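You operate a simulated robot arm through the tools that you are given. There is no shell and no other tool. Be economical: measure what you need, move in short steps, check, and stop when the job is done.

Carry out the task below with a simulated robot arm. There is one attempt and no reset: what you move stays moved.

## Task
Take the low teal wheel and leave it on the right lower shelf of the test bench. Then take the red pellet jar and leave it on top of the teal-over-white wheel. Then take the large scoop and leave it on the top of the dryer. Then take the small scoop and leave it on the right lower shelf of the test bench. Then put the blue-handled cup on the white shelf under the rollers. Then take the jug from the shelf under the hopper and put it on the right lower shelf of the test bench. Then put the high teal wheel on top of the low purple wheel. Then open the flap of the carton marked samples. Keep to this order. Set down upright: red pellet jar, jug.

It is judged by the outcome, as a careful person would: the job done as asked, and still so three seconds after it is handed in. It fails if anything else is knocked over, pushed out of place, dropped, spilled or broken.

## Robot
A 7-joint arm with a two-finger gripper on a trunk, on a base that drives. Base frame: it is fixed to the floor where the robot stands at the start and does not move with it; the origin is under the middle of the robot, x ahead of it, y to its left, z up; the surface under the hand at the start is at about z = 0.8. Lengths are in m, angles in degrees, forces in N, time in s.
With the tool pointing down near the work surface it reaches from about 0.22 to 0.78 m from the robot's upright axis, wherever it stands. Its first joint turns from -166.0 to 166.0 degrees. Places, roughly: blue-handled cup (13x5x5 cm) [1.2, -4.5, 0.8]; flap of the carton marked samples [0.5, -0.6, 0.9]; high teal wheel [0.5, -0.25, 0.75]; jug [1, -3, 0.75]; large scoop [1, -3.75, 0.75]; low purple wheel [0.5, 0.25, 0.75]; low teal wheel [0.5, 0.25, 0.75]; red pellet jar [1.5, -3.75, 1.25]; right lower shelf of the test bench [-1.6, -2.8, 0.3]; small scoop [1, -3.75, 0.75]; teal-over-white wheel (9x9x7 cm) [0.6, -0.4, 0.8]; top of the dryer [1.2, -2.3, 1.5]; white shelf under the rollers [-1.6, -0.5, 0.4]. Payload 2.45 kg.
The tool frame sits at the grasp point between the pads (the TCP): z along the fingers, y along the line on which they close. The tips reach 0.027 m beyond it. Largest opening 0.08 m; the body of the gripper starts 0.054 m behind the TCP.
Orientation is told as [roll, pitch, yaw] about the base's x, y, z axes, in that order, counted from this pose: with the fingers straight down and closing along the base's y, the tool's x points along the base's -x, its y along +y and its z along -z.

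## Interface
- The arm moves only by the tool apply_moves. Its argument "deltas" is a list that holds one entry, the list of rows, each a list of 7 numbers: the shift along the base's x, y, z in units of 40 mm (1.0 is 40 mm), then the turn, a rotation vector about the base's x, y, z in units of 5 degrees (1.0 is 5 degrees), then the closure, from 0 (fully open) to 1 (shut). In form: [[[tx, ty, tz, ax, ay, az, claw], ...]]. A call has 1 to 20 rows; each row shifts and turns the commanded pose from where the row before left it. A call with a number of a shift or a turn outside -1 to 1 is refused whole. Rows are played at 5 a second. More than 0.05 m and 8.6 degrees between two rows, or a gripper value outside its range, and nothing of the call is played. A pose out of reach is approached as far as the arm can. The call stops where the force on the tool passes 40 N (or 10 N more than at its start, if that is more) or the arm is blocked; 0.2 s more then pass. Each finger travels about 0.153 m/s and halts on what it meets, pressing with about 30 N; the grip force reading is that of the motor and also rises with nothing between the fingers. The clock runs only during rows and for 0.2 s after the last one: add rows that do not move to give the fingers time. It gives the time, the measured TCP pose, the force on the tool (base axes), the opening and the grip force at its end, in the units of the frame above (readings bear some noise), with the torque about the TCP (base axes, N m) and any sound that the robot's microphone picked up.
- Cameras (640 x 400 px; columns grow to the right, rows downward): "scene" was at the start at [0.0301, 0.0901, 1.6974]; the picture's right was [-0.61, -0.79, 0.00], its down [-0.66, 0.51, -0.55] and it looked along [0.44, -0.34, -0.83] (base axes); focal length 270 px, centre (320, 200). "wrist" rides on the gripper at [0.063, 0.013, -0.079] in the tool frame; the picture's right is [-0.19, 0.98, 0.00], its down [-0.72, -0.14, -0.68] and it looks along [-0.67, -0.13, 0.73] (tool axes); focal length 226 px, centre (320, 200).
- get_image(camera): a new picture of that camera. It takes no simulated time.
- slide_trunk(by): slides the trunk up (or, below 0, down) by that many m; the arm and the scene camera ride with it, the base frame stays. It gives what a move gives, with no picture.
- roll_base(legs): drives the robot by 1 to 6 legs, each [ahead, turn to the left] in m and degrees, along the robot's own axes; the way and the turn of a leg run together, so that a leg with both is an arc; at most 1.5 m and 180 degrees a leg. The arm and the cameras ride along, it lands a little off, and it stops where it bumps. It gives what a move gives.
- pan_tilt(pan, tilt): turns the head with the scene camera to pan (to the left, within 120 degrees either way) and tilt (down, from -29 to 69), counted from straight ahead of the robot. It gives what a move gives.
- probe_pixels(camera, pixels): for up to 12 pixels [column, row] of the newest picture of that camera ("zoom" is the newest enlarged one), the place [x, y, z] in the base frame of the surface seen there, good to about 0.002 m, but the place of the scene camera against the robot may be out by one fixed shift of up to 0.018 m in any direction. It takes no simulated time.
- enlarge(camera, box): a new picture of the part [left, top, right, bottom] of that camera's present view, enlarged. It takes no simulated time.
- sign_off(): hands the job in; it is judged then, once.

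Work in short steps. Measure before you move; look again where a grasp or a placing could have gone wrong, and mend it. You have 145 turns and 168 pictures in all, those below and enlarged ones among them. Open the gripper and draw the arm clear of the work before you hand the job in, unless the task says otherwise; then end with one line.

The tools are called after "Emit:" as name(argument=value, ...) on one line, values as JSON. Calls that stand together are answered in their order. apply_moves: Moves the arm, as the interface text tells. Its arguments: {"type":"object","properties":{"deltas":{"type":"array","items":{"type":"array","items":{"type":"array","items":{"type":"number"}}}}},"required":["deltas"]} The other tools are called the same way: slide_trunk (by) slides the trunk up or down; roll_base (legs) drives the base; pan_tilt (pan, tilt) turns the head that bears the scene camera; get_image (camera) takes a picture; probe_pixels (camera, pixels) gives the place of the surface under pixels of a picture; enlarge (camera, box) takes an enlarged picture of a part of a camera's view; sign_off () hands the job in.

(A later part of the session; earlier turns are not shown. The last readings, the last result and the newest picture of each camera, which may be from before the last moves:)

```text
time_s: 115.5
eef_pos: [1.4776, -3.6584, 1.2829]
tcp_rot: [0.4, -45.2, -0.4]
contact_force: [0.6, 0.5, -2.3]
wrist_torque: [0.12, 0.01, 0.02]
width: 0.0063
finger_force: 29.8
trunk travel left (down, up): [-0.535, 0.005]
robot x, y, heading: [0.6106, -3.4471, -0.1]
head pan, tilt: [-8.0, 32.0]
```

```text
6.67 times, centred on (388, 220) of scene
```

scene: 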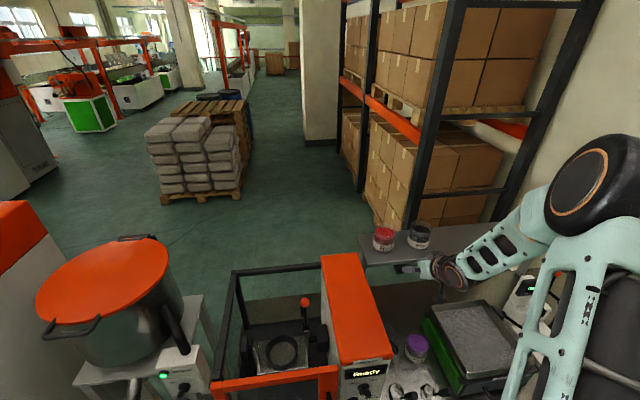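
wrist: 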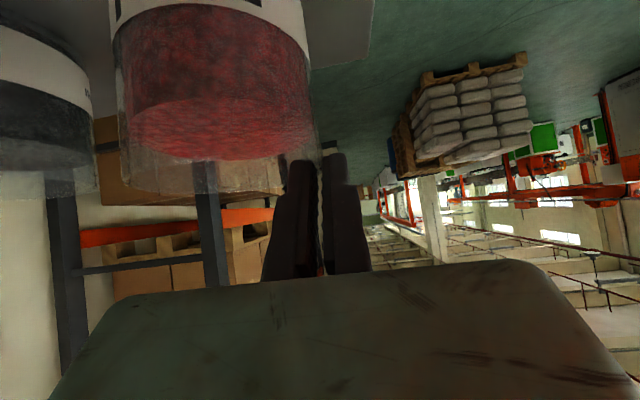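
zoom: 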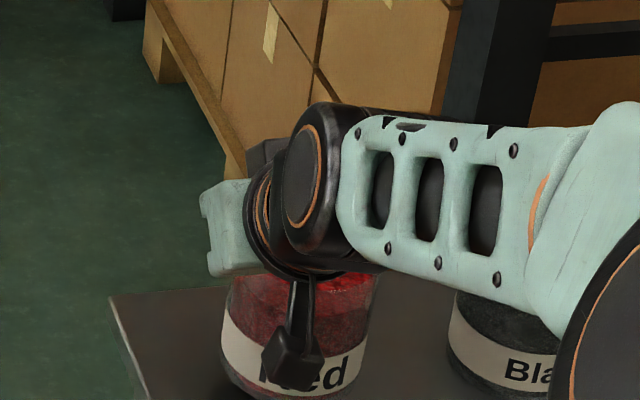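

Jar lifted level (~0.25 kg), grip holds. Raise 80 mm more and retract to x≈1.2.

Emit:
apply_moves(deltas=[[[0, 0, 0.4, 0, 0, 0, 1], [0, 0, 0.6, 0, 0, 0, 1], [0, 0, 0.6, 0, 0, 0, 1], [0, 0, 0.4, 0, 0, 0, 1], [-0.4, 0, 0, 0, 0, 0, 1], [-0.7, 0, 0, 0, 0, 0, 1], [-0.8, 0, 0, 0, 0, 0, 1], [-0.8, 0, 0, 0, 0, 0, 1], [-0.8, 0, 0, 0, 0, 0, 1], [-0.8, 0, 0, 0, 0, 0, 1], [-0.8, 0, 0, 0, 0, 0, 1], [-0.8, 0, 0, 0, 0, 0, 1], [-0.5, 0, 0, 0, 0, 0, 1], [0, 0, 0, 0, 0, 0, 1]]])

Emit:
get_image(camera="wrist")

```text
time_s: 118.5
eef_pos: [1.2241, -3.6577, 1.3645]
tcp_rot: [0.3, -45.2, -0.4]
contact_force: [0.6, -0.3, -3.4]
wrist_torque: [0.13, 0.02, 0.02]
width: 0.0057
finger_force: 29.8
trunk travel left (down, up): [-0.535, 0.005]
robot x, y, heading: [0.6149, -3.4457, -0.2]
head pan, tilt: [-8.0, 32.0]
```

```text
99 pictures are left
```

wrist: 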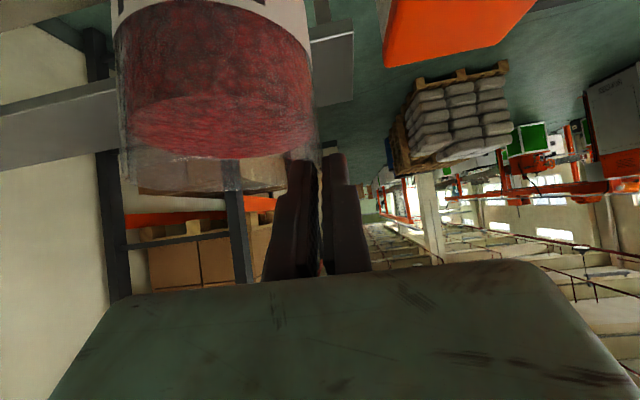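

Stable. Back off, turn left, and drive to the first bench.

Emit:
roll_base(legs=[[-0.85, 0], [0, 90], [1.5, 0], [1.4, 0], [0, -90]])

Emit:
pan_tilt(pan=0, tilt=45)

Emit:
get_image(camera="scene")

Emit:
get_image(camera="wrist")

```text
time_s: 144.6
eef_pos: [0.4391, -0.8428, 1.3653]
tcp_rot: [0.4, -45.1, -8.1]
contact_force: [0.5, 0.8, -3.1]
wrist_torque: [0.12, 0.02, -0.01]
width: 0.006
finger_force: 30.0
trunk travel left (down, up): [-0.535, 0.005]
robot x, y, heading: [-0.1377, -0.5528, -7.7]
head pan, tilt: [-8.0, 32.0]
```

```text
time_s: 145.4
eef_pos: [0.4388, -0.8426, 1.3646]
tcp_rot: [0.4, -45.0, -8.2]
contact_force: [-0.6, 0.3, -2.2]
wrist_torque: [0.08, 0.0, -0.03]
width: 0.0063
finger_force: 30.3
trunk travel left (down, up): [-0.535, 0.005]
robot x, y, heading: [-0.144, -0.5505, -7.7]
head pan, tilt: [0.0, 45.0]
```

```text
98 pictures are left
```

scene: 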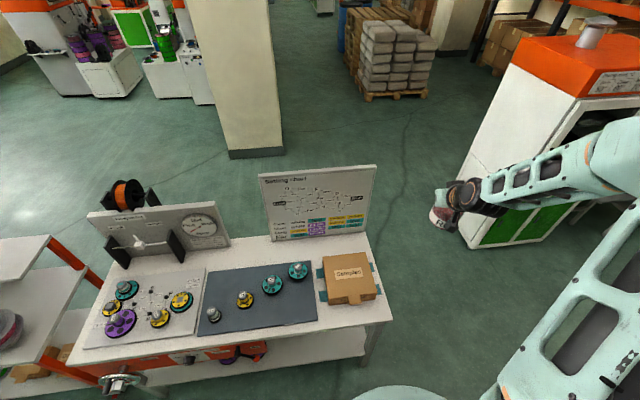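

```text
97 pictures are left
```

wrist: 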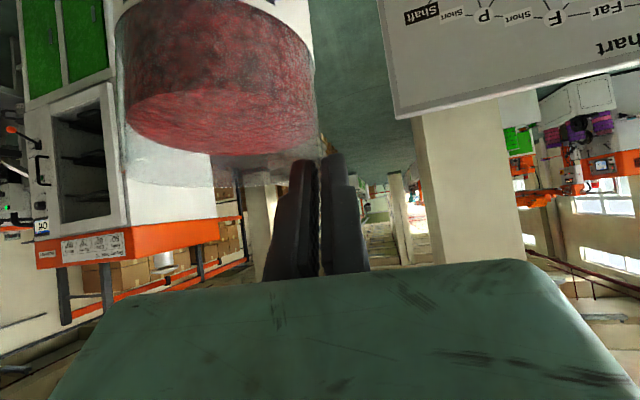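

Enlarge the wheels to find the teal-over-white knob centre, using yellow "High" (known at ≈(0.439,0.140)) to calibrate.

Emit:
enlarge(camera="scene", box=[258, 255, 322, 295])

Emit:
probe_pixels(camera="zoom", pixels=[[400, 100], [375, 100], [425, 100], [400, 80], [400, 120], [135, 245], [110, 245], [160, 245], [135, 225], [135, 265]])

Emit:
enlarge(camera="scene", box=[130, 290, 194, 330])

```text
10.00 times, centred on (290, 275) of scene
```

zoom: 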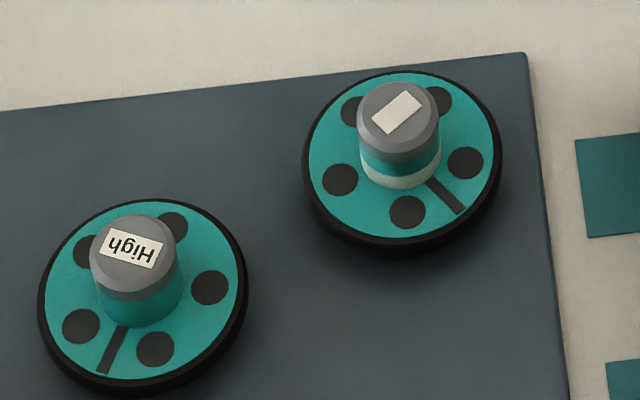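

```text
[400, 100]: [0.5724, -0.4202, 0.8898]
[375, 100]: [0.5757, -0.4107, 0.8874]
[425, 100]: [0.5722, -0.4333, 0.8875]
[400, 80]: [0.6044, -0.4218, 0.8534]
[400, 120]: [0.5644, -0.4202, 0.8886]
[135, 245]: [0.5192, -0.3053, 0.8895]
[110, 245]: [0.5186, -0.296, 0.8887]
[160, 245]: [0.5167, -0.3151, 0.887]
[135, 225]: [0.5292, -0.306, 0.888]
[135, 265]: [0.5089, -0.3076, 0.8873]
```

```text
10.00 times, centred on (162, 310) of scene
```

zoom: 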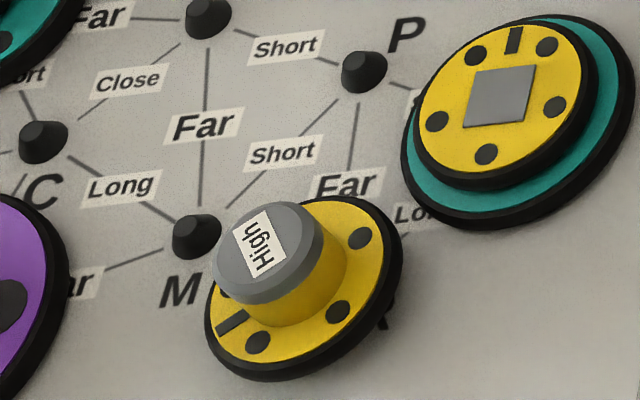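

Emit:
probe_pixels(camera="zoom", pixels=[[265, 250], [225, 250], [310, 250], [265, 215], [265, 285], [195, 228], [500, 95]])

```text
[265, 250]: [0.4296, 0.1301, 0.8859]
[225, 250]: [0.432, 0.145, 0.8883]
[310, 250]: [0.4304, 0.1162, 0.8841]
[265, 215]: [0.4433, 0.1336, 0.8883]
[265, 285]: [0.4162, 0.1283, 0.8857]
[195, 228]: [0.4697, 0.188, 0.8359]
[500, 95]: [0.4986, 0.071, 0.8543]
```

Scene offset ≈(-0.006,-0.011,+0.012), so the teal-over-white knob is ≈(0.572,-0.41). I straighten the base, lower the trunk 0.2 and view it with the wrist camera.

Emit:
roll_base(legs=[[0, 7.8]])

Emit:
slide_trunk(by=-0.2)

Emit:
get_image(camera="wrist")

```text
time_s: 146.4
eef_pos: [0.474, -0.7579, 1.3637]
tcp_rot: [0.4, -45.1, -0.1]
contact_force: [-0.3, 0.7, -2.2]
wrist_torque: [0.12, 0.0, -0.05]
width: 0.006
finger_force: 29.7
trunk travel left (down, up): [-0.535, 0.005]
robot x, y, heading: [-0.1417, -0.5506, 0.3]
head pan, tilt: [0.0, 45.0]
```

```text
time_s: 148.6
eef_pos: [0.4737, -0.7594, 1.1656]
tcp_rot: [0.4, -45.1, -0.1]
contact_force: [-0.5, -0.2, -2.8]
wrist_torque: [0.16, 0.01, 0.0]
width: 0.006
finger_force: 29.8
trunk travel left (down, up): [-0.335, 0.205]
robot x, y, heading: [-0.1406, -0.5523, 0.0]
head pan, tilt: [0.0, 45.0]
```

```text
94 pictures are left
```

wrist: 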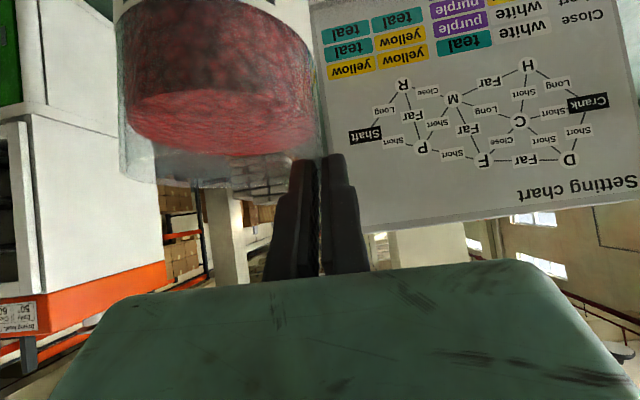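

Wheel is out of this view, but two estimates agree: knob ≈(0.571,-0.412). Probe the chart's distance and jar's lower parts for clearance.

Emit:
probe_pixels(camera="wrist", pixels=[[330, 20], [400, 220], [600, 100], [220, 120], [140, 110], [310, 100], [220, 60]])

Emit:
get_image(camera="scene")

```text
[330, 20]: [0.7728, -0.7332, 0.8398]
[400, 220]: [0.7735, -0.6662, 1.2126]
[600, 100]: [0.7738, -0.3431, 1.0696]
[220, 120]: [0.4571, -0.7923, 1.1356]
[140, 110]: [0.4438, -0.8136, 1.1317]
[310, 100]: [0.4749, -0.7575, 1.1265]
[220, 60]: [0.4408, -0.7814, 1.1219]
```

```text
93 pictures are left
```

scene: 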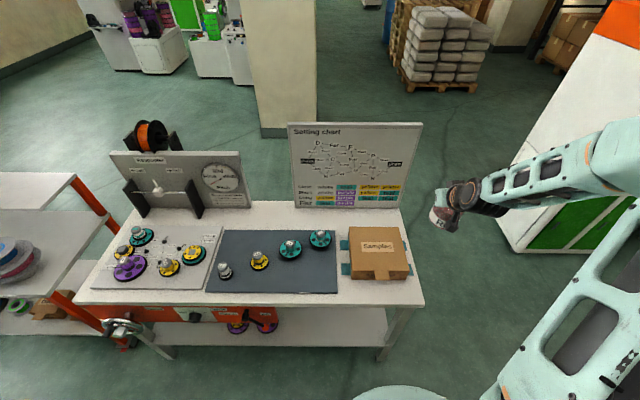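

Zoom on the held jar to check its tilt before placing.

Emit:
enlarge(camera="scene", box=[416, 170, 496, 240])

```text
5.71 times, centred on (456, 205) of scene
```

zoom: 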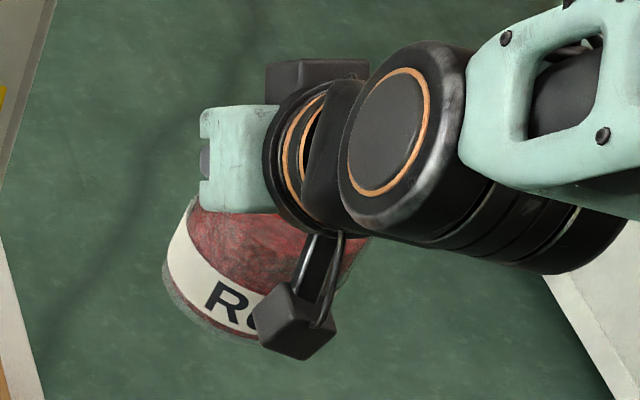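

Carry the jar to above the wheel: TCP (0.560,-0.371,1.05).

Emit:
apply_moves(deltas=[[[0.1, 0.5, 0, 0, 0, 0, 1], [0.22, 0.9, 0, 0, 0, 0, 1], [0.22, 0.9, 0, 0, 0, 0, 1], [0.22, 0.9, 0, 0, 0, 0, 1], [0.22, 0.9, 0, 0, 0, 0, 1], [0.22, 0.9, 0, 0, 0, 0, 1], [0.22, 0.9, 0, 0, 0, 0, 1], [0.22, 0.9, 0, 0, 0, 0, 1], [0.22, 0.9, 0, 0, 0, 0, 1], [0.2, 0.9, 0, 0, 0, 0, 1], [0.08, 0.6, 0, 0, 0, 0, 1], [0, 0.52, -0.6, 0, 0, 0, 1], [0, 0, -0.8, 0, 0, 0, 1], [0, 0, -0.8, 0, 0, 0, 1], [0, 0, -0.6, 0, 0, 0, 1], [0, 0, 0, 0, 0, 0, 1]]])

Emit:
get_image(camera="scene")

Emit:
enlarge(camera="scene", box=[270, 180, 398, 260])

Emit:
get_image(camera="wrist")

```text
time_s: 151.9
eef_pos: [0.5614, -0.3688, 1.0524]
tcp_rot: [0.4, -45.1, -0.1]
contact_force: [0.3, -0.5, -2.9]
wrist_torque: [0.1, 0.03, 0.0]
width: 0.0058
finger_force: 30.1
trunk travel left (down, up): [-0.335, 0.205]
robot x, y, heading: [-0.1424, -0.5565, 0.3]
head pan, tilt: [0.0, 45.0]
```

```text
91 pictures are left
```

scene: 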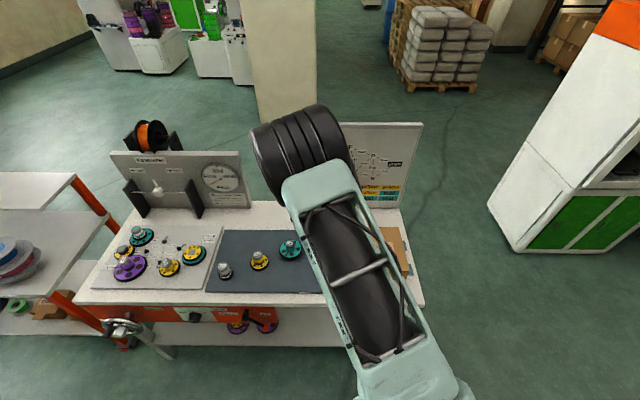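

```text
5.00 times, centred on (334, 220) of scene
```

zoom: 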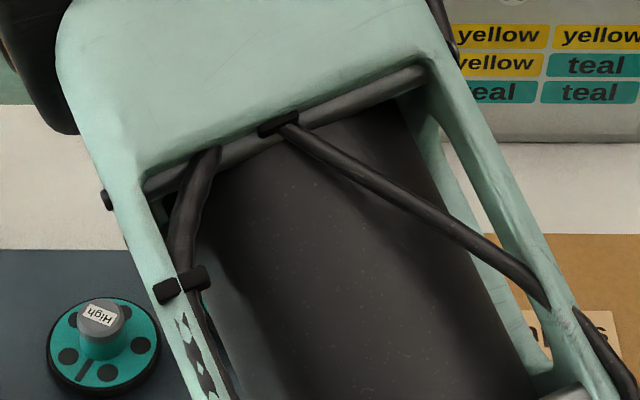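

```text
89 pictures are left
```

wrist: 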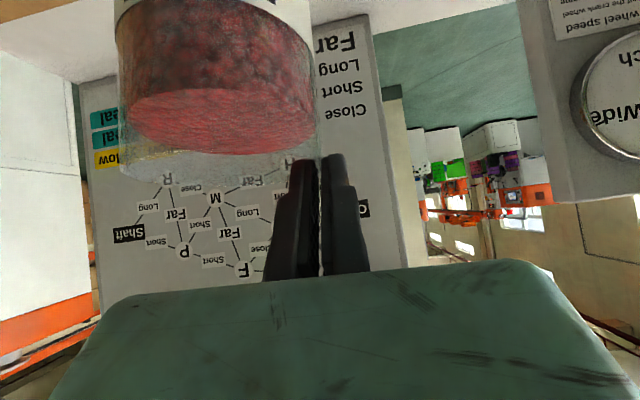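

Lower toward contact: to TCP ≈0.984, then in 1.5 mm steps until the force shows contact (expected 0.977).

Emit:
apply_moves(deltas=[[[-0.03, -0.03, -0.5, 0, 0, 0, 1], [0, 0, -0.5, 0, 0, 0, 1], [0, 0, -0.4, 0, 0, 0, 1], [0, 0, -0.3, 0, 0, 0, 1], [0, 0, -0.04, 0, 0, 0, 1], [0, 0, 0, 0, 0, 0, 1]]])

Emit:
apply_moves(deltas=[[[0, 0, -0.04, 0, 0, 0, 1], [0, 0, -0.04, 0, 0, 0, 1], [0, 0, -0.04, 0, 0, 0, 1], [0, 0, 0, 0, 0, 0, 1]]])

```text
time_s: 153.3
eef_pos: [0.5594, -0.3714, 0.9848]
tcp_rot: [0.3, -45.0, -0.1]
contact_force: [-0.2, 0.7, -2.8]
wrist_torque: [0.08, -0.01, -0.02]
width: 0.0059
finger_force: 29.8
trunk travel left (down, up): [-0.335, 0.205]
robot x, y, heading: [-0.142, -0.5545, 0.1]
head pan, tilt: [0.0, 45.0]
```

```text
time_s: 154.3
eef_pos: [0.5583, -0.3694, 0.9782]
tcp_rot: [0.5, -45.1, -0.1]
contact_force: [-0.2, -0.1, -0.9]
wrist_torque: [0.06, 0.0, -0.04]
width: 0.0062
finger_force: 30.5
trunk travel left (down, up): [-0.335, 0.205]
robot x, y, heading: [-0.1451, -0.5524, 0.3]
head pan, tilt: [0.0, 45.0]
```

Weight is starting to transfer (−2.9→−0.9 N). One more 1.5 mm.

Emit:
apply_moves(deltas=[[[0, 0, -0.03, 0, 0, 0, 1], [0, 0, 0, 0, 0, 0, 1]]])

Emit:
get_image(camera="wrist")

```text
time_s: 154.9
eef_pos: [0.5588, -0.3692, 0.9788]
tcp_rot: [0.5, -45.1, -0.1]
contact_force: [-0.1, 2.4, 4.3]
wrist_torque: [0.07, 0.02, 0.01]
width: 0.006
finger_force: 30.1
trunk travel left (down, up): [-0.335, 0.205]
robot x, y, heading: [-0.1417, -0.5555, 0.4]
head pan, tilt: [0.0, 45.0]
```

```text
88 pictures are left
```

wrist: 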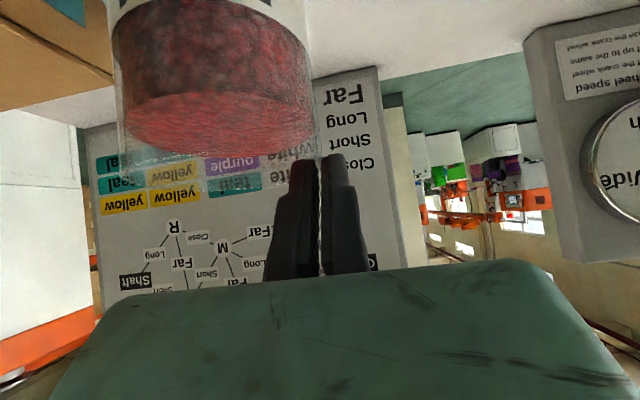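

Contact is under the jar's centre. Ease up 1 mm, then open gradually and rise straight up.

Emit:
apply_moves(deltas=[[[0, 0.02, 0.025, 0, 0, 0, 1], [0, 0, 0, 0, 0, 0, 1]]])

Emit:
apply_moves(deltas=[[[0, 0, 0, 0, 0, 0, 0.88], [0, 0, 0, 0, 0, 0, 0.8], [0, 0, 0, 0, 0, 0, 0.7], [0, 0, 0.3, 0, 0, 0, 0.7], [0, 0, 0.5, 0, 0, 0, 0.7], [0, 0, 0.8, 0, 0, 0, 0.7], [0, 0, 0.8, 0, 0, 0, 0.7], [0, 0, 0, 0, 0, 0, 0.7]]])

Emit:
get_image(camera="wrist")

```text
time_s: 155.6
eef_pos: [0.5577, -0.3682, 0.9778]
tcp_rot: [0.4, -45.0, -0.1]
contact_force: [-0.7, 0.3, -1.9]
wrist_torque: [0.05, -0.05, 0.04]
width: 0.0057
finger_force: 30.7
trunk travel left (down, up): [-0.335, 0.205]
robot x, y, heading: [-0.1402, -0.5526, 0.4]
head pan, tilt: [0.0, 45.0]
```

```text
time_s: 157.3
eef_pos: [0.5589, -0.3696, 1.0739]
tcp_rot: [0.4, -45.0, -0.1]
contact_force: [0.9, 0.0, -0.7]
wrist_torque: [0.02, 0.01, -0.02]
width: 0.024
finger_force: 0.0
trunk travel left (down, up): [-0.335, 0.205]
robot x, y, heading: [-0.141, -0.5486, 0.3]
head pan, tilt: [0.0, 45.0]
```

```text
87 pictures are left
```

wrist: 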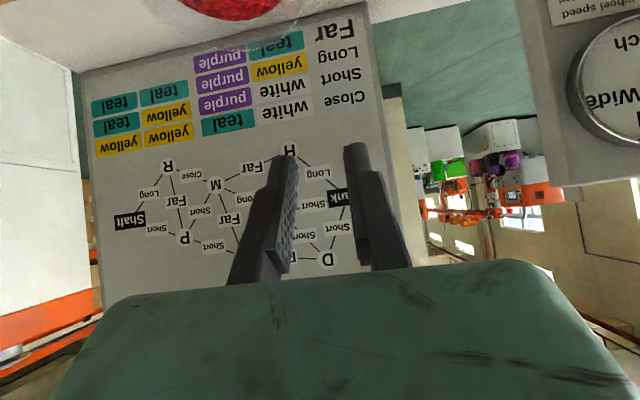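

Jar stays. Retract up and back, then check with the scene camera.

Emit:
apply_moves(deltas=[[[0, 0, 0.9, 0, 0, 0, 0.4], [0, 0, 0.9, 0, 0, 0, 0.4], [-0.7, -0.5, 0.5, 0, 0, 0, 0.4], [-0.7, -0.8, 0, 0, 0, 0, 0.4], [-0.7, -0.8, 0, 0, 0, 0, 0.4], [-0.7, -0.8, 0, 0, 0, 0, 0.4], [-0.7, -0.8, 0, 0, 0, 0, 0.4], [-0.5, -0.8, 0, 0, 0, 0, 0.4], [0, -0.9, 0, 0, 0, 0, 0.4], [0, -0.9, 0, 0, 0, 0, 0.4], [0, 0, 0, 0, 0, 0, 0.4]]])

Emit:
get_image(camera="scene")

Emit:
enlarge(camera="scene", box=[270, 195, 366, 265])

```text
time_s: 159.8
eef_pos: [0.4003, -0.6207, 1.1695]
tcp_rot: [0.4, -45.0, 0.1]
contact_force: [0.2, -0.8, 0.2]
wrist_torque: [0.0, -0.01, -0.02]
width: 0.048
finger_force: 0.0
trunk travel left (down, up): [-0.335, 0.205]
robot x, y, heading: [-0.143, -0.553, 0.1]
head pan, tilt: [0.0, 45.0]
```

```text
86 pictures are left
```

scene: 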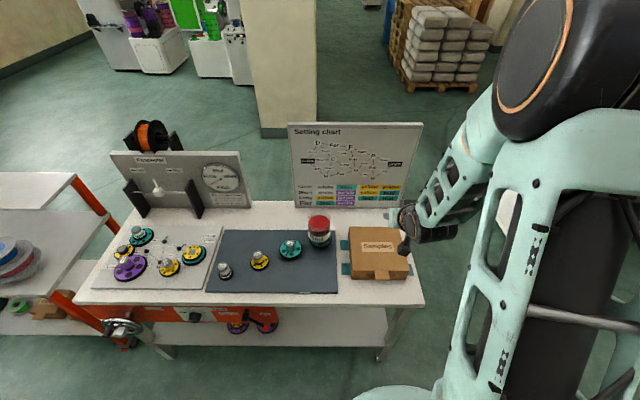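

```text
5.71 times, centred on (318, 230) of scene
```

zoom: 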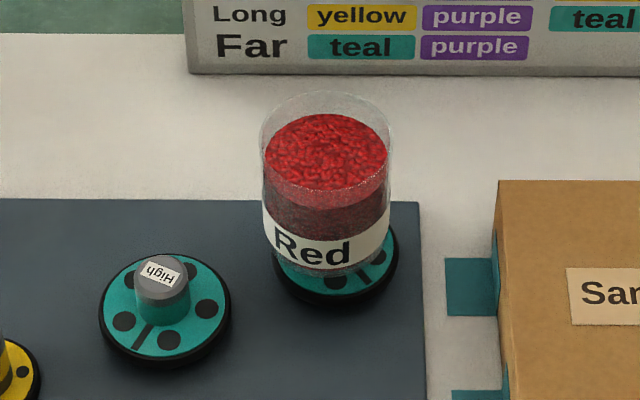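

Jar stands upright on the teal-over-white wheel. Now back to the mixer bench for the scoops.

Emit:
roll_base(legs=[[-0.2, 0], [0, -90], [1.5, 0], [1.5, 0], [0, 90], [0.55, 0]])

Emit:
pan_tilt(pan=0, tilt=45)

Emit:
get_image(camera="scene")

```text
time_s: 186.0
eef_pos: [0.925, -3.4844, 1.1707]
tcp_rot: [0.4, -45.0, 6.7]
contact_force: [0.5, -0.4, 0.2]
wrist_torque: [0.0, -0.01, -0.01]
width: 0.0479
finger_force: 0.1
trunk travel left (down, up): [-0.335, 0.205]
robot x, y, heading: [0.3786, -3.4788, 6.7]
head pan, tilt: [0.0, 45.0]
```

```text
time_s: 186.6
eef_pos: [0.9234, -3.4837, 1.1697]
tcp_rot: [0.4, -45.1, 6.8]
contact_force: [0.0, 0.1, 0.8]
wrist_torque: [-0.01, 0.01, 0.02]
width: 0.0481
finger_force: 0.1
trunk travel left (down, up): [-0.335, 0.205]
robot x, y, heading: [0.3788, -3.4813, 6.8]
head pan, tilt: [0.0, 45.0]
```

```text
84 pictures are left
```

scene: 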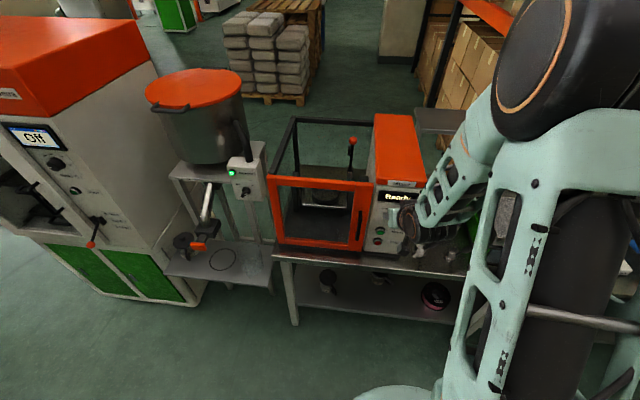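

The arm hides the scoops. Straighten the base and swing the arm to the right.

Emit:
roll_base(legs=[[0, -6.8]])

Emit:
apply_moves(deltas=[[[-0.5, -0.9, 0, 0, 0, 0, 0.4], [-0.5, -0.9, 0, 0, 0, 0, 0.4], [-0.5, -0.9, 0, 0, 0, 0, 0.4], [-0.3, -0.9, 0, 0, 0, 0, 0.4], [0, -0.9, 0, 0, 0, 0, 0.4], [0, -0.9, 0, 0, 0, 0, 0.4], [0, -0.9, 0, 0, 0, 0, 0.4], [0, 0, 0, 0, 0, 0, 0.4]]])

Emit:
get_image(camera="scene")

```text
time_s: 187.6
eef_pos: [0.92, -3.5519, 1.17]
tcp_rot: [0.3, -45.1, -0.4]
contact_force: [-0.2, -0.2, -0.2]
wrist_torque: [-0.02, 0.02, 0.01]
width: 0.0478
finger_force: 0.1
trunk travel left (down, up): [-0.335, 0.205]
robot x, y, heading: [0.3753, -3.4831, -0.5]
head pan, tilt: [0.0, 45.0]
```

```text
time_s: 189.4
eef_pos: [0.8459, -3.8064, 1.1717]
tcp_rot: [0.3, -45.1, -0.4]
contact_force: [0.2, -0.2, 0.0]
wrist_torque: [-0.02, 0.0, 0.01]
width: 0.0478
finger_force: 0.0
trunk travel left (down, up): [-0.335, 0.205]
robot x, y, heading: [0.3777, -3.4789, -0.3]
head pan, tilt: [0.0, 45.0]
```

```text
83 pictures are left
```

scene: 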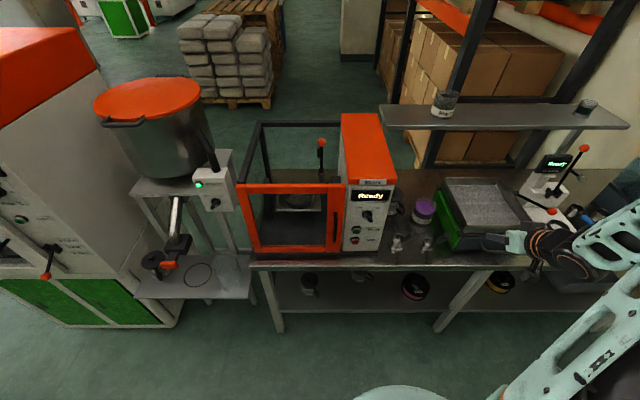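

Now the scoops are visible at (398,243) and (427,243); enlarge and probe.

Emit:
enlarge(camera="scene", box=[380, 225, 444, 265])

Emit:
probe_pixels(camera="zoom", pixels=[[205, 140], [222, 105], [185, 160], [185, 200], [150, 170], [480, 145], [500, 120], [460, 165], [465, 200], [300, 250], [190, 230]])

```text
10.00 times, centred on (412, 245) of scene
```

zoom: 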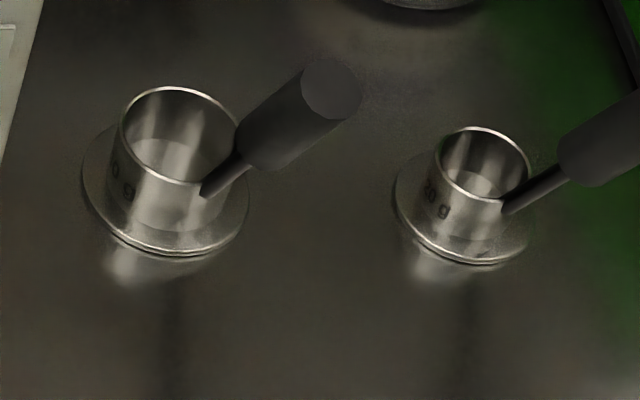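

```text
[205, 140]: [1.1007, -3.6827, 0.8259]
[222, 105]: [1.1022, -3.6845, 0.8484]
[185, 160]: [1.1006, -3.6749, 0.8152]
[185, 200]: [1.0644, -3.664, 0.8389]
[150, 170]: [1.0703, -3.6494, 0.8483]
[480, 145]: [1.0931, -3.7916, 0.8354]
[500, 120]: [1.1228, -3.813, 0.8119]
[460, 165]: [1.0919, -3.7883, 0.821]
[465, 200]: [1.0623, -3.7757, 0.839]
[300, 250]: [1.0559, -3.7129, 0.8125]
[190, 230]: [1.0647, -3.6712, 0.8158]
```

Probe the handles.

Emit:
probe_pixels(camera="zoom", pixels=[[222, 178], [260, 140], [300, 110], [332, 90], [270, 150], [310, 130], [530, 193], [560, 175], [590, 150], [625, 130], [125, 150], [240, 130]])

Emit:
enlarge(camera="scene", box=[396, 220, 460, 260])

Emit:
probe_pixels(camera="zoom", pixels=[[400, 220], [430, 205], [470, 185], [490, 170], [380, 232], [450, 210], [520, 200], [560, 250]])

```text
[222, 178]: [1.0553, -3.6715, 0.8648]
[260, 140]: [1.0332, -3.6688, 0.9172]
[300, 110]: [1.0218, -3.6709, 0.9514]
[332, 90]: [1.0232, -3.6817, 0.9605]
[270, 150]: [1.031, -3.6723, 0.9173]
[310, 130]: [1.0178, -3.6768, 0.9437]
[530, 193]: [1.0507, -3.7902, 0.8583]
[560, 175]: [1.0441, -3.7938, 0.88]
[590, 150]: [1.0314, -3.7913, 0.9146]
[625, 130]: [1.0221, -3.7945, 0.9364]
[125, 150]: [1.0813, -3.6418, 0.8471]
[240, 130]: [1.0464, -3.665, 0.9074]
```

```text
10.00 times, centred on (428, 240) of scene
```

zoom: 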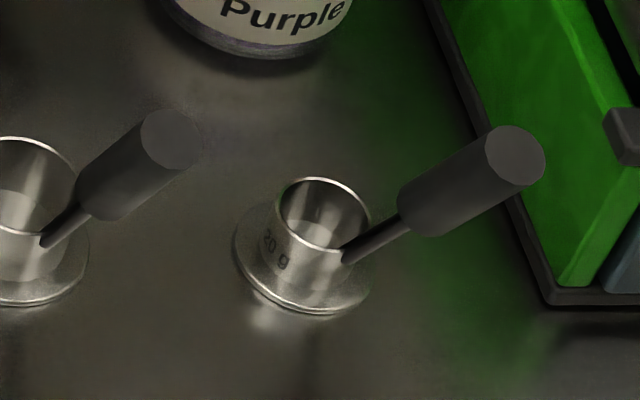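

```text
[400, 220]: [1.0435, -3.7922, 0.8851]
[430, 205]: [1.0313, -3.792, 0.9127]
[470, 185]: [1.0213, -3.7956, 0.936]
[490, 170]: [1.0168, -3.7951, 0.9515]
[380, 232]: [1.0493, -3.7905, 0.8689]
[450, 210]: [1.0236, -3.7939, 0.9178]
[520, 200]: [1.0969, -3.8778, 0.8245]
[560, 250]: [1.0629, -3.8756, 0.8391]
```

The handles stand nearly upright, leaning toward the robot; large handle axis ≈(1.041,-3.667) at z 0.925. Before gripping I test whether the arm at 45° tilt can reach z≈1.65 for the dryer top, in free space.

Emit:
slide_trunk(by=0.2)

Emit:
apply_moves(deltas=[[[0, 0, 1, 0, 0, 0, 0.4], [0, 0, 1, 0, 0, 0, 0.4], [0, 0, 1, 0, 0, 0, 0.4], [0, 0, 1, 0, 0, 0, 0.4], [0, 0, 1, 0, 0, 0, 0.4], [0, 0, 1, 0, 0, 0, 0.4], [0, 0, 1, 0, 0, 0, 0.4], [0, 0, 0, 0, 0, 0, 0.4]]])

Emit:
pan_tilt(pan=55, tilt=25)

Emit:
get_image(camera="scene")

```text
time_s: 191.6
eef_pos: [0.847, -3.8067, 1.371]
tcp_rot: [0.4, -45.0, -0.4]
contact_force: [0.6, -0.1, -0.4]
wrist_torque: [0.04, 0.01, -0.01]
width: 0.048
finger_force: 0.1
trunk travel left (down, up): [-0.535, 0.005]
robot x, y, heading: [0.3769, -3.4795, -0.2]
head pan, tilt: [0.0, 45.0]
```

```text
time_s: 193.4
eef_pos: [0.8474, -3.8056, 1.6479]
tcp_rot: [0.4, -45.1, -0.4]
contact_force: [-0.7, 0.2, -0.2]
wrist_torque: [0.02, -0.02, 0.0]
width: 0.0478
finger_force: 0.1
trunk travel left (down, up): [-0.535, 0.005]
robot x, y, heading: [0.3786, -3.4784, -0.2]
head pan, tilt: [0.0, 45.0]
```

```text
time_s: 194.6
eef_pos: [0.8459, -3.8049, 1.6483]
tcp_rot: [0.4, -45.1, -0.3]
contact_force: [0.0, -0.1, -0.2]
wrist_torque: [0.01, -0.02, -0.01]
width: 0.0481
finger_force: 0.2
trunk travel left (down, up): [-0.535, 0.005]
robot x, y, heading: [0.3783, -3.4789, -0.5]
head pan, tilt: [55.0, 25.0]
```

```text
80 pictures are left
```

scene: 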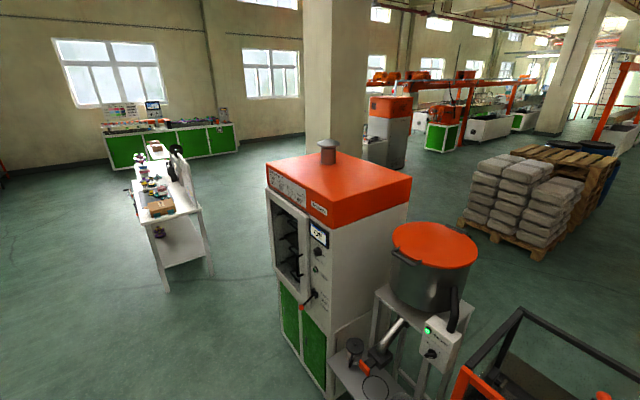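

Reach is fine. Probe the dryer top: (300,175), (340,190), (380,180), chimney (328,155), edges.

Emit:
probe_pixels(camera="scene", pixels=[[275, 168], [330, 200], [400, 180], [340, 180], [328, 160], [328, 145], [300, 175], [365, 180], [270, 195], [325, 225]])

Emit:
slide_trunk(by=-0.2)

Emit:
apply_moves(deltas=[[[0, 0.3, -1, 0, 0, 0, 0.3], [0, 0.3, -1, 0, 0, 0, 0.3], [0, 0.3, -1, 0, 0, 0, 0.3], [0, 0.4, -1, 0, 0, 0, 0.3], [0, 0.4, -1, 0, 0, 0, 0.3], [0, 0.4, -1, 0, 0, 0, 0.3], [0, 0.4, -1, 0, 0, 0, 0.3], [0, 0.4, -1, 0, 0, 0, 0.3], [0, 0.4, -1, 0, 0, 0, 0.3], [0, 0.1, -1, 0, 0, 0, 0.3], [0, 0, -1, 0, 0, 0, 0.3], [0, 0, -0.9, 0, 0, 0, 0.3], [0, 0, 0, 0, 0, 0, 0.3]]])

Emit:
get_image(camera="wrist")

```text
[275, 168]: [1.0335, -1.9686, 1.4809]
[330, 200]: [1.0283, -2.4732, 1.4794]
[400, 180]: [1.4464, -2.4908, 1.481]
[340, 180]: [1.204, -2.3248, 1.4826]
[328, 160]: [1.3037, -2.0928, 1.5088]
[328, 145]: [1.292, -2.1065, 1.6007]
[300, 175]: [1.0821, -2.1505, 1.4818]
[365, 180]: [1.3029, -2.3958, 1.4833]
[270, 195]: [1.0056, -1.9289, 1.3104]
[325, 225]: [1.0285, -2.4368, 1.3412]
```

```text
time_s: 196.8
eef_pos: [0.8449, -3.8056, 1.4489]
tcp_rot: [0.3, -45.1, -0.4]
contact_force: [-0.5, 0.1, -0.2]
wrist_torque: [0.01, -0.02, 0.01]
width: 0.0479
finger_force: 0.1
trunk travel left (down, up): [-0.335, 0.205]
robot x, y, heading: [0.3789, -3.4803, -0.1]
head pan, tilt: [55.0, 25.0]
```

```text
time_s: 199.6
eef_pos: [0.8446, -3.6656, 0.9748]
tcp_rot: [0.3, -45.0, -0.5]
contact_force: [0.1, -1.1, -0.1]
wrist_torque: [-0.01, -0.05, 0.03]
width: 0.0559
finger_force: 0.1
trunk travel left (down, up): [-0.335, 0.205]
robot x, y, heading: [0.3812, -3.4828, -0.7]
head pan, tilt: [55.0, 25.0]
```

```text
79 pictures are left
```

wrist: 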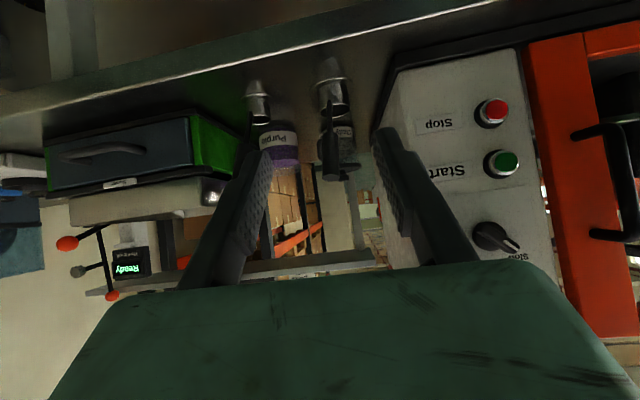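

Dryer top z≈1.47; free spot at (1.15,-2.33). In the wrist view the large handle is at (331,150); probe it.

Emit:
enlarge(camera="wrist", box=[240, 60, 368, 190])

Emit:
probe_pixels(camera="wrist", pixels=[[331, 172], [331, 160], [331, 145], [331, 135], [327, 90], [325, 70], [259, 105], [256, 85], [253, 125]])

```text
3.08 times, centred on (304, 125) of wrist
```

zoom: 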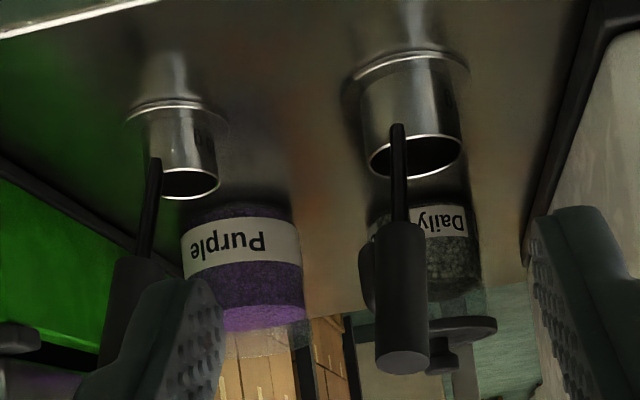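

```text
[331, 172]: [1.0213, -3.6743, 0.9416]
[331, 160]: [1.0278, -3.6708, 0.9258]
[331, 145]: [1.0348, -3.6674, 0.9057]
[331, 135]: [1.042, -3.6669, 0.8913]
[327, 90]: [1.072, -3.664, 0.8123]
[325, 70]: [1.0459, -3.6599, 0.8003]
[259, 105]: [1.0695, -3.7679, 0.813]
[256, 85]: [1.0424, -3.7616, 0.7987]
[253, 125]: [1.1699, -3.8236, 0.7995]
```

Handle axis ≈(1.041,-3.671) at z 0.92. Move to the pre-grasp (0.985,-3.671,0.976), then 56 mm in along the tool axis.

Emit:
apply_moves(deltas=[[[0.9, -0.05, 0, 0, 0, 0, 0.3], [0.9, -0.05, 0, 0, 0, 0, 0.3], [0.9, -0.04, 0, 0, 0, 0, 0.3], [0.8, 0, 0, 0, 0, 0, 0.3], [0.5, 0, -0.5, 0, 0, 0, 0.3], [0.5, 0, -0.5, 0, 0, 0, 0.3], [0.4, 0, -0.38, 0, 0, 0, 0.3], [0, 0, 0, 0, 0, 0, 0.3]]])

Emit:
get_image(camera="wrist")

```text
time_s: 201.4
eef_pos: [1.042, -3.6738, 0.9183]
tcp_rot: [0.4, -45.0, -0.4]
contact_force: [-0.1, 1.0, 0.1]
wrist_torque: [0.01, -0.01, 0.03]
width: 0.056
finger_force: 0.0
trunk travel left (down, up): [-0.335, 0.205]
robot x, y, heading: [0.3762, -3.4833, -0.4]
head pan, tilt: [55.0, 25.0]
```

```text
77 pictures are left
```

wrist: 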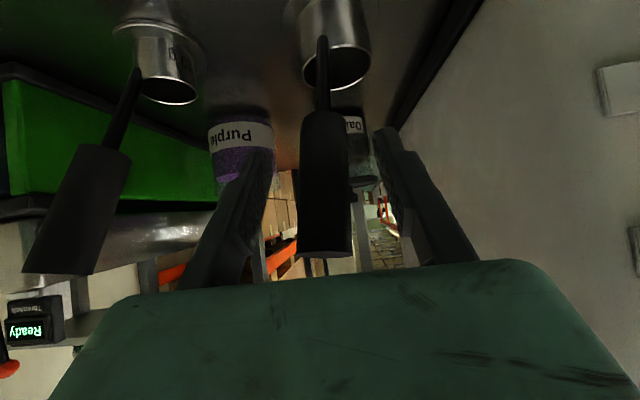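

Handle lies between the fingers. Close and lift 60 mm.

Emit:
apply_moves(deltas=[[[0, 0, 0, 0, 0, 0, 0.7], [0, 0, 0, 0, 0, 0, 1], [0, 0, 0, 0, 0, 0, 1], [0, 0, 0, 0, 0, 0, 1], [0, 0, 0.3, 0, 0, 0, 1], [0, 0, 0.5, 0, 0, 0, 1], [0, 0, 0.7, 0, 0, 0, 1], [0, 0, 0, 0, 0, 0, 1]]])

Emit:
get_image(camera="wrist")

```text
time_s: 203.2
eef_pos: [1.0408, -3.6763, 0.9752]
tcp_rot: [0.4, -45.0, -0.3]
contact_force: [0.5, -0.6, -1.7]
wrist_torque: [0.01, 0.06, 0.0]
width: 0.0221
finger_force: 29.9
trunk travel left (down, up): [-0.335, 0.205]
robot x, y, heading: [0.3801, -3.4763, -0.5]
head pan, tilt: [55.0, 25.0]
```

```text
76 pictures are left
```

wrist: 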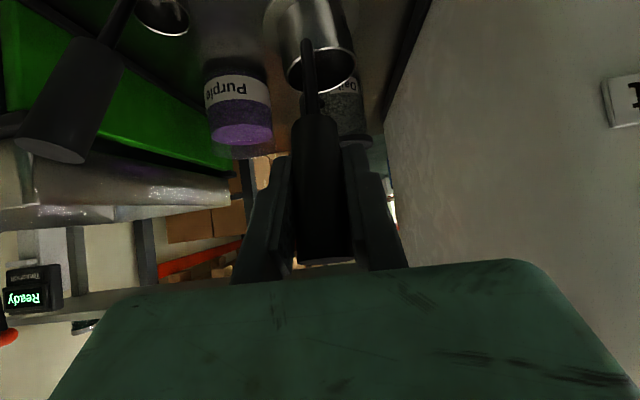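

Large scoop held. Raise, retract, then drive to the dryer front.

Emit:
apply_moves(deltas=[[[0, 0, 0.9, 0, 0, 0, 1], [0, 0, 0.9, 0, 0, 0, 1], [0, 0, 0.9, 0, 0, 0, 1], [-0.8, 0, 0.3, 0, 0, 0, 1], [-0.8, 0, 0, 0, 0, 0, 1], [-0.8, 0, 0, 0, 0, 0, 1], [-0.8, 0, 0, 0, 0, 0, 1], [0, 0, 0, 0, 0, 0, 1]]])

Emit:
roll_base(legs=[[-0.35, 0], [0, 90], [1.2, 0], [0, -90]])

Emit:
slide_trunk(by=0.2)

Emit:
apply_moves(deltas=[[[0, 0, 1, 0, 0, 0, 1], [0, 0, 1, 0, 0, 0, 1], [0, 0, 1, 0, 0, 0, 1], [0, 0, 1, 0, 0, 0, 1], [0, 0, 1, 0, 0, 0, 1], [0, 0, 1, 0, 0, 0, 1], [0, 0, 1, 0, 0, 0, 1], [0, 0, 1, 0, 0, 0, 1], [0, 0, 0, 0, 0, 0, 1]]])

Emit:
pan_tilt(pan=0, tilt=25)

Emit:
get_image(camera="scene")

```text
time_s: 205.0
eef_pos: [0.9127, -3.6734, 1.0966]
tcp_rot: [0.3, -45.1, -0.4]
contact_force: [-0.2, 1.0, -1.8]
wrist_torque: [-0.03, 0.08, 0.02]
width: 0.0221
finger_force: 30.0
trunk travel left (down, up): [-0.335, 0.205]
robot x, y, heading: [0.3825, -3.4815, -0.6]
head pan, tilt: [55.0, 25.0]
```

```text
time_s: 220.7
eef_pos: [0.6137, -2.4702, 1.0973]
tcp_rot: [0.4, -45.1, -1.3]
contact_force: [-0.4, 0.3, -2.2]
wrist_torque: [-0.03, 0.08, 0.05]
width: 0.0219
finger_force: 30.5
trunk travel left (down, up): [-0.335, 0.205]
robot x, y, heading: [0.0825, -2.2678, -1.3]
head pan, tilt: [55.0, 25.0]
```

```text
time_s: 222.8
eef_pos: [0.6137, -2.4712, 1.2972]
tcp_rot: [0.4, -45.1, -1.4]
contact_force: [-0.2, 0.1, -1.3]
wrist_torque: [0.03, 0.09, -0.02]
width: 0.022
finger_force: 29.8
trunk travel left (down, up): [-0.535, 0.005]
robot x, y, heading: [0.0857, -2.2659, -1.4]
head pan, tilt: [55.0, 25.0]
```

```text
time_s: 224.8
eef_pos: [0.6151, -2.4719, 1.617]
tcp_rot: [0.4, -44.8, -1.3]
contact_force: [0.1, -0.8, -1.8]
wrist_torque: [-0.02, 0.08, 0.0]
width: 0.0222
finger_force: 30.0
trunk travel left (down, up): [-0.535, 0.005]
robot x, y, heading: [0.0835, -2.2657, -1.4]
head pan, tilt: [55.0, 25.0]
```

```text
time_s: 226.1
eef_pos: [0.614, -2.4727, 1.6168]
tcp_rot: [0.4, -45.0, -1.4]
contact_force: [-0.4, 0.0, -1.7]
wrist_torque: [0.0, 0.1, 0.04]
width: 0.0221
finger_force: 30.0
trunk travel left (down, up): [-0.535, 0.005]
robot x, y, heading: [0.0825, -2.2698, -1.5]
head pan, tilt: [0.0, 25.0]
```

```text
75 pictures are left
```

scene: 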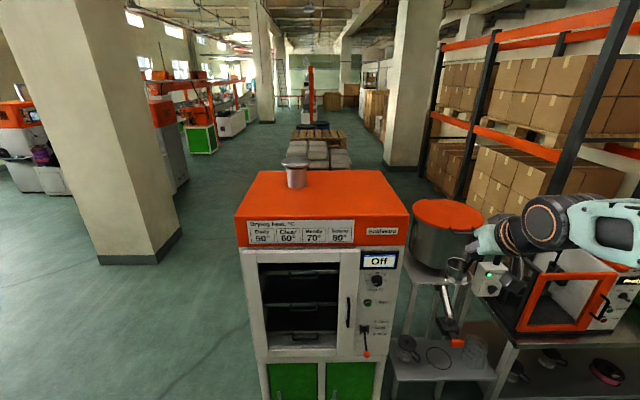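

Scoop is upright. Raise to 1.645 and shift +y, then drive ahead 0.36 and check.

Emit:
apply_moves(deltas=[[[0, 0.5, 0.5, 0, 0, 0, 1], [0, 0.8, 0.2, 0, 0, 0, 1], [0, 0.8, 0, 0, 0, 0, 1], [0, 0.8, 0, 0, 0, 0, 1], [0, 0.7, 0, 0, 0, 0, 1], [0, 0, 0, 0, 0, 0, 1]]])

Emit:
roll_base(legs=[[0.36, 1.4]])

Emit:
get_image(camera="wrist")

Emit:
get_image(camera="scene")

```text
time_s: 227.5
eef_pos: [0.6169, -2.328, 1.6446]
tcp_rot: [0.5, -45.1, -1.4]
contact_force: [-0.4, -0.7, -2.1]
wrist_torque: [0.0, 0.08, 0.01]
width: 0.0221
finger_force: 30.4
trunk travel left (down, up): [-0.535, 0.005]
robot x, y, heading: [0.0832, -2.2684, -1.2]
head pan, tilt: [0.0, 25.0]
```

```text
time_s: 229.8
eef_pos: [0.9717, -2.3127, 1.6446]
tcp_rot: [0.5, -45.0, 0.5]
contact_force: [0.9, -0.4, -1.0]
wrist_torque: [-0.03, 0.07, -0.01]
width: 0.0221
finger_force: 29.5
trunk travel left (down, up): [-0.535, 0.005]
robot x, y, heading: [0.4357, -2.2724, 0.4]
head pan, tilt: [0.0, 25.0]
```

```text
74 pictures are left
```

wrist: 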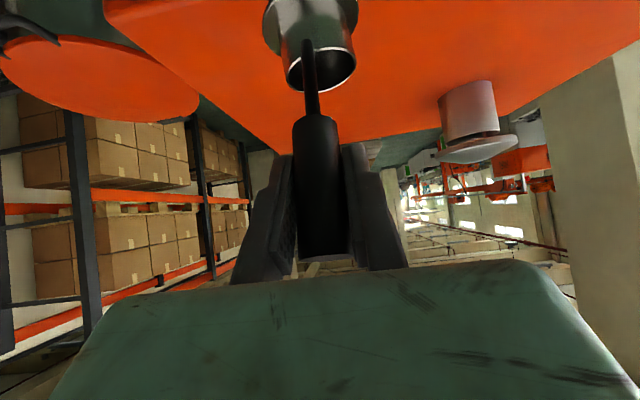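

```text
73 pictures are left
```

scene: 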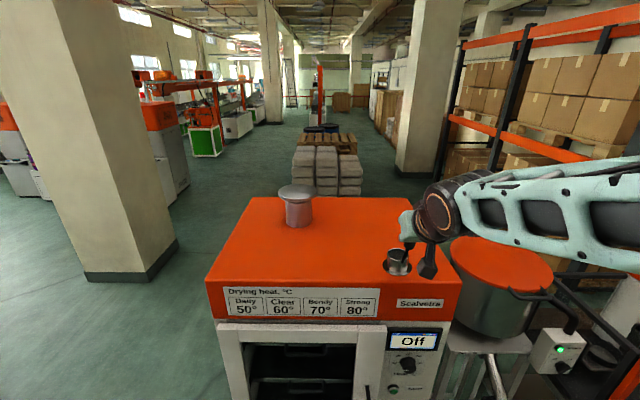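

Probe dryer top with the wrist camera for its true z.

Emit:
probe_pixels(camera="wrist", pixels=[[220, 60], [400, 60], [420, 100], [200, 20], [310, 20], [460, 110], [270, 140]])

Emit:
apply_moves(deltas=[[[0.8, 0, 0, 0, 0, 0, 1], [0.8, 0, 0, 0, 0, 0, 1], [0.9, 0, 0, 0, 0, 0, 1], [0.4, 0, -0.3, 0, 0, 0, 1], [0, 0, -0.4, 0, 0, 0, 1], [0, 0, 0, 0, 0, 0, 1]]])

Emit:
enlarge(camera="scene", box=[350, 190, 470, 300])

```text
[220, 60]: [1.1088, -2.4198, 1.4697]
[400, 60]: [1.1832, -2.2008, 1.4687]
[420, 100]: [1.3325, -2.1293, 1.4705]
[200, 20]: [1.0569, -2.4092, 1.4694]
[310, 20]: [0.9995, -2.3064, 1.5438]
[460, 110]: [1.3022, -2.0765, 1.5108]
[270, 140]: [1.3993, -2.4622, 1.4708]
```

```text
time_s: 231.2
eef_pos: [1.0867, -2.3105, 1.6147]
tcp_rot: [0.5, -45.1, 0.6]
contact_force: [0.7, -0.4, -1.2]
wrist_torque: [-0.04, 0.07, -0.01]
width: 0.0224
finger_force: 30.1
trunk travel left (down, up): [-0.535, 0.005]
robot x, y, heading: [0.438, -2.2698, 0.5]
head pan, tilt: [0.0, 25.0]
```

```text
3.64 times, centred on (410, 245) of scene
```

zoom: 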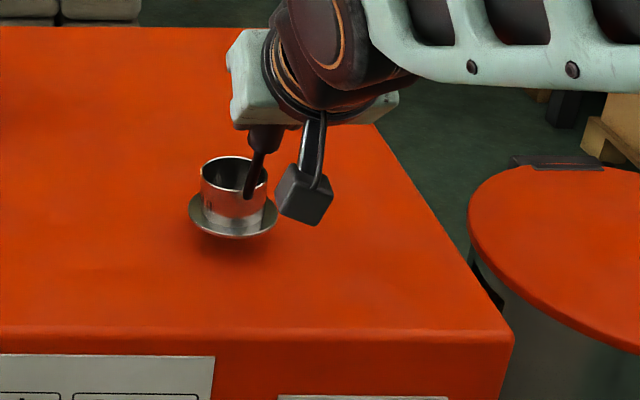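

Level and well over the top (z 1.470). Lower: contact expected at TCP ≈1.590.

Emit:
apply_moves(deltas=[[[0, 0, -0.3, 0, 0, 0, 1], [0, 0, -0.2, 0, 0, 0, 1], [0, 0, -0.05, 0, 0, 0, 1], [0, 0, -0.05, 0, 0, 0, 1], [0, 0, 0, 0, 0, 0, 1]]])

```text
time_s: 232.4
eef_pos: [1.0868, -2.3122, 1.5912]
tcp_rot: [0.4, -45.1, 0.5]
contact_force: [-0.6, -0.4, -1.9]
wrist_torque: [-0.02, 0.08, -0.01]
width: 0.0222
finger_force: 30.1
trunk travel left (down, up): [-0.535, 0.005]
robot x, y, heading: [0.4379, -2.2674, 0.4]
head pan, tilt: [0.0, 25.0]
```

Emit:
apply_moves(deltas=[[[0, 0, -0.04, 0, 0, 0, 1], [0, 0, -0.03, 0, 0, 0, 1], [0, 0, 0, 0, 0, 0, 1]]])

Emit:
enlarge(camera="scene", box=[370, 220, 450, 280])

```text
time_s: 233.2
eef_pos: [1.0867, -2.3114, 1.5904]
tcp_rot: [0.3, -45.1, 0.5]
contact_force: [-0.2, -0.1, 2.4]
wrist_torque: [0.08, -0.1, 0.0]
width: 0.022
finger_force: 30.7
trunk travel left (down, up): [-0.535, 0.005]
robot x, y, heading: [0.4364, -2.2703, 0.4]
head pan, tilt: [0.0, 25.0]
```

```text
6.67 times, centred on (410, 250) of scene
```

zoom: 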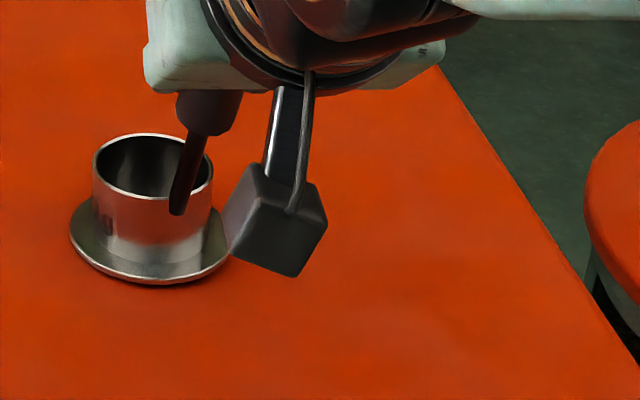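

In contact. Open and withdraw along the tool axis (up and back), then check.

Emit:
apply_moves(deltas=[[[0, 0, 0, 0, 0, 0, 0.7], [0, 0, 0, 0, 0, 0, 0.3], [0, 0, 0, 0, 0, 0, 0.3], [-0.3, 0, 0.5, 0, 0, 0, 0.3], [-0.6, 0, 0.6, 0, 0, 0, 0.3], [-0.7, 0, 0.7, 0, 0, 0, 0.3], [-0.8, 0, 0.2, 0, 0, 0, 0.3], [-0.8, 0, 0, 0, 0, 0, 0.3], [0, 0, 0, 0, 0, 0, 0.3]]])

Emit:
get_image(camera="scene")

```text
time_s: 235.0
eef_pos: [0.9836, -2.3276, 1.5924]
tcp_rot: [8.3, -36.4, -4.9]
contact_force: [-0.4, 0.6, -0.2]
wrist_torque: [-0.04, -0.01, 0.0]
width: 0.0562
finger_force: 0.1
trunk travel left (down, up): [-0.535, 0.005]
robot x, y, heading: [0.4339, -2.2695, 0.6]
head pan, tilt: [0.0, 25.0]
stopped in row 9: the arm was blocked; the commanded pose is now the measured one
```

```text
70 pictures are left
```

scene: 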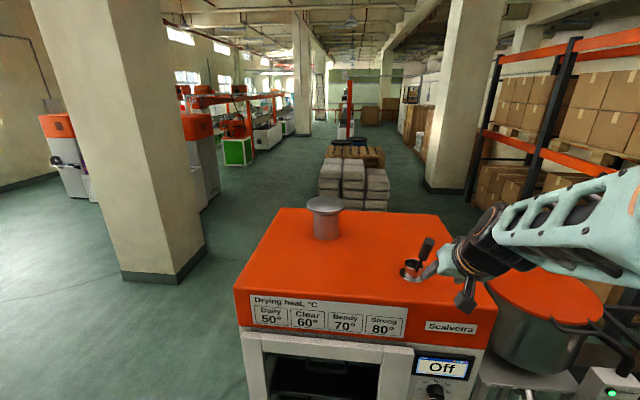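

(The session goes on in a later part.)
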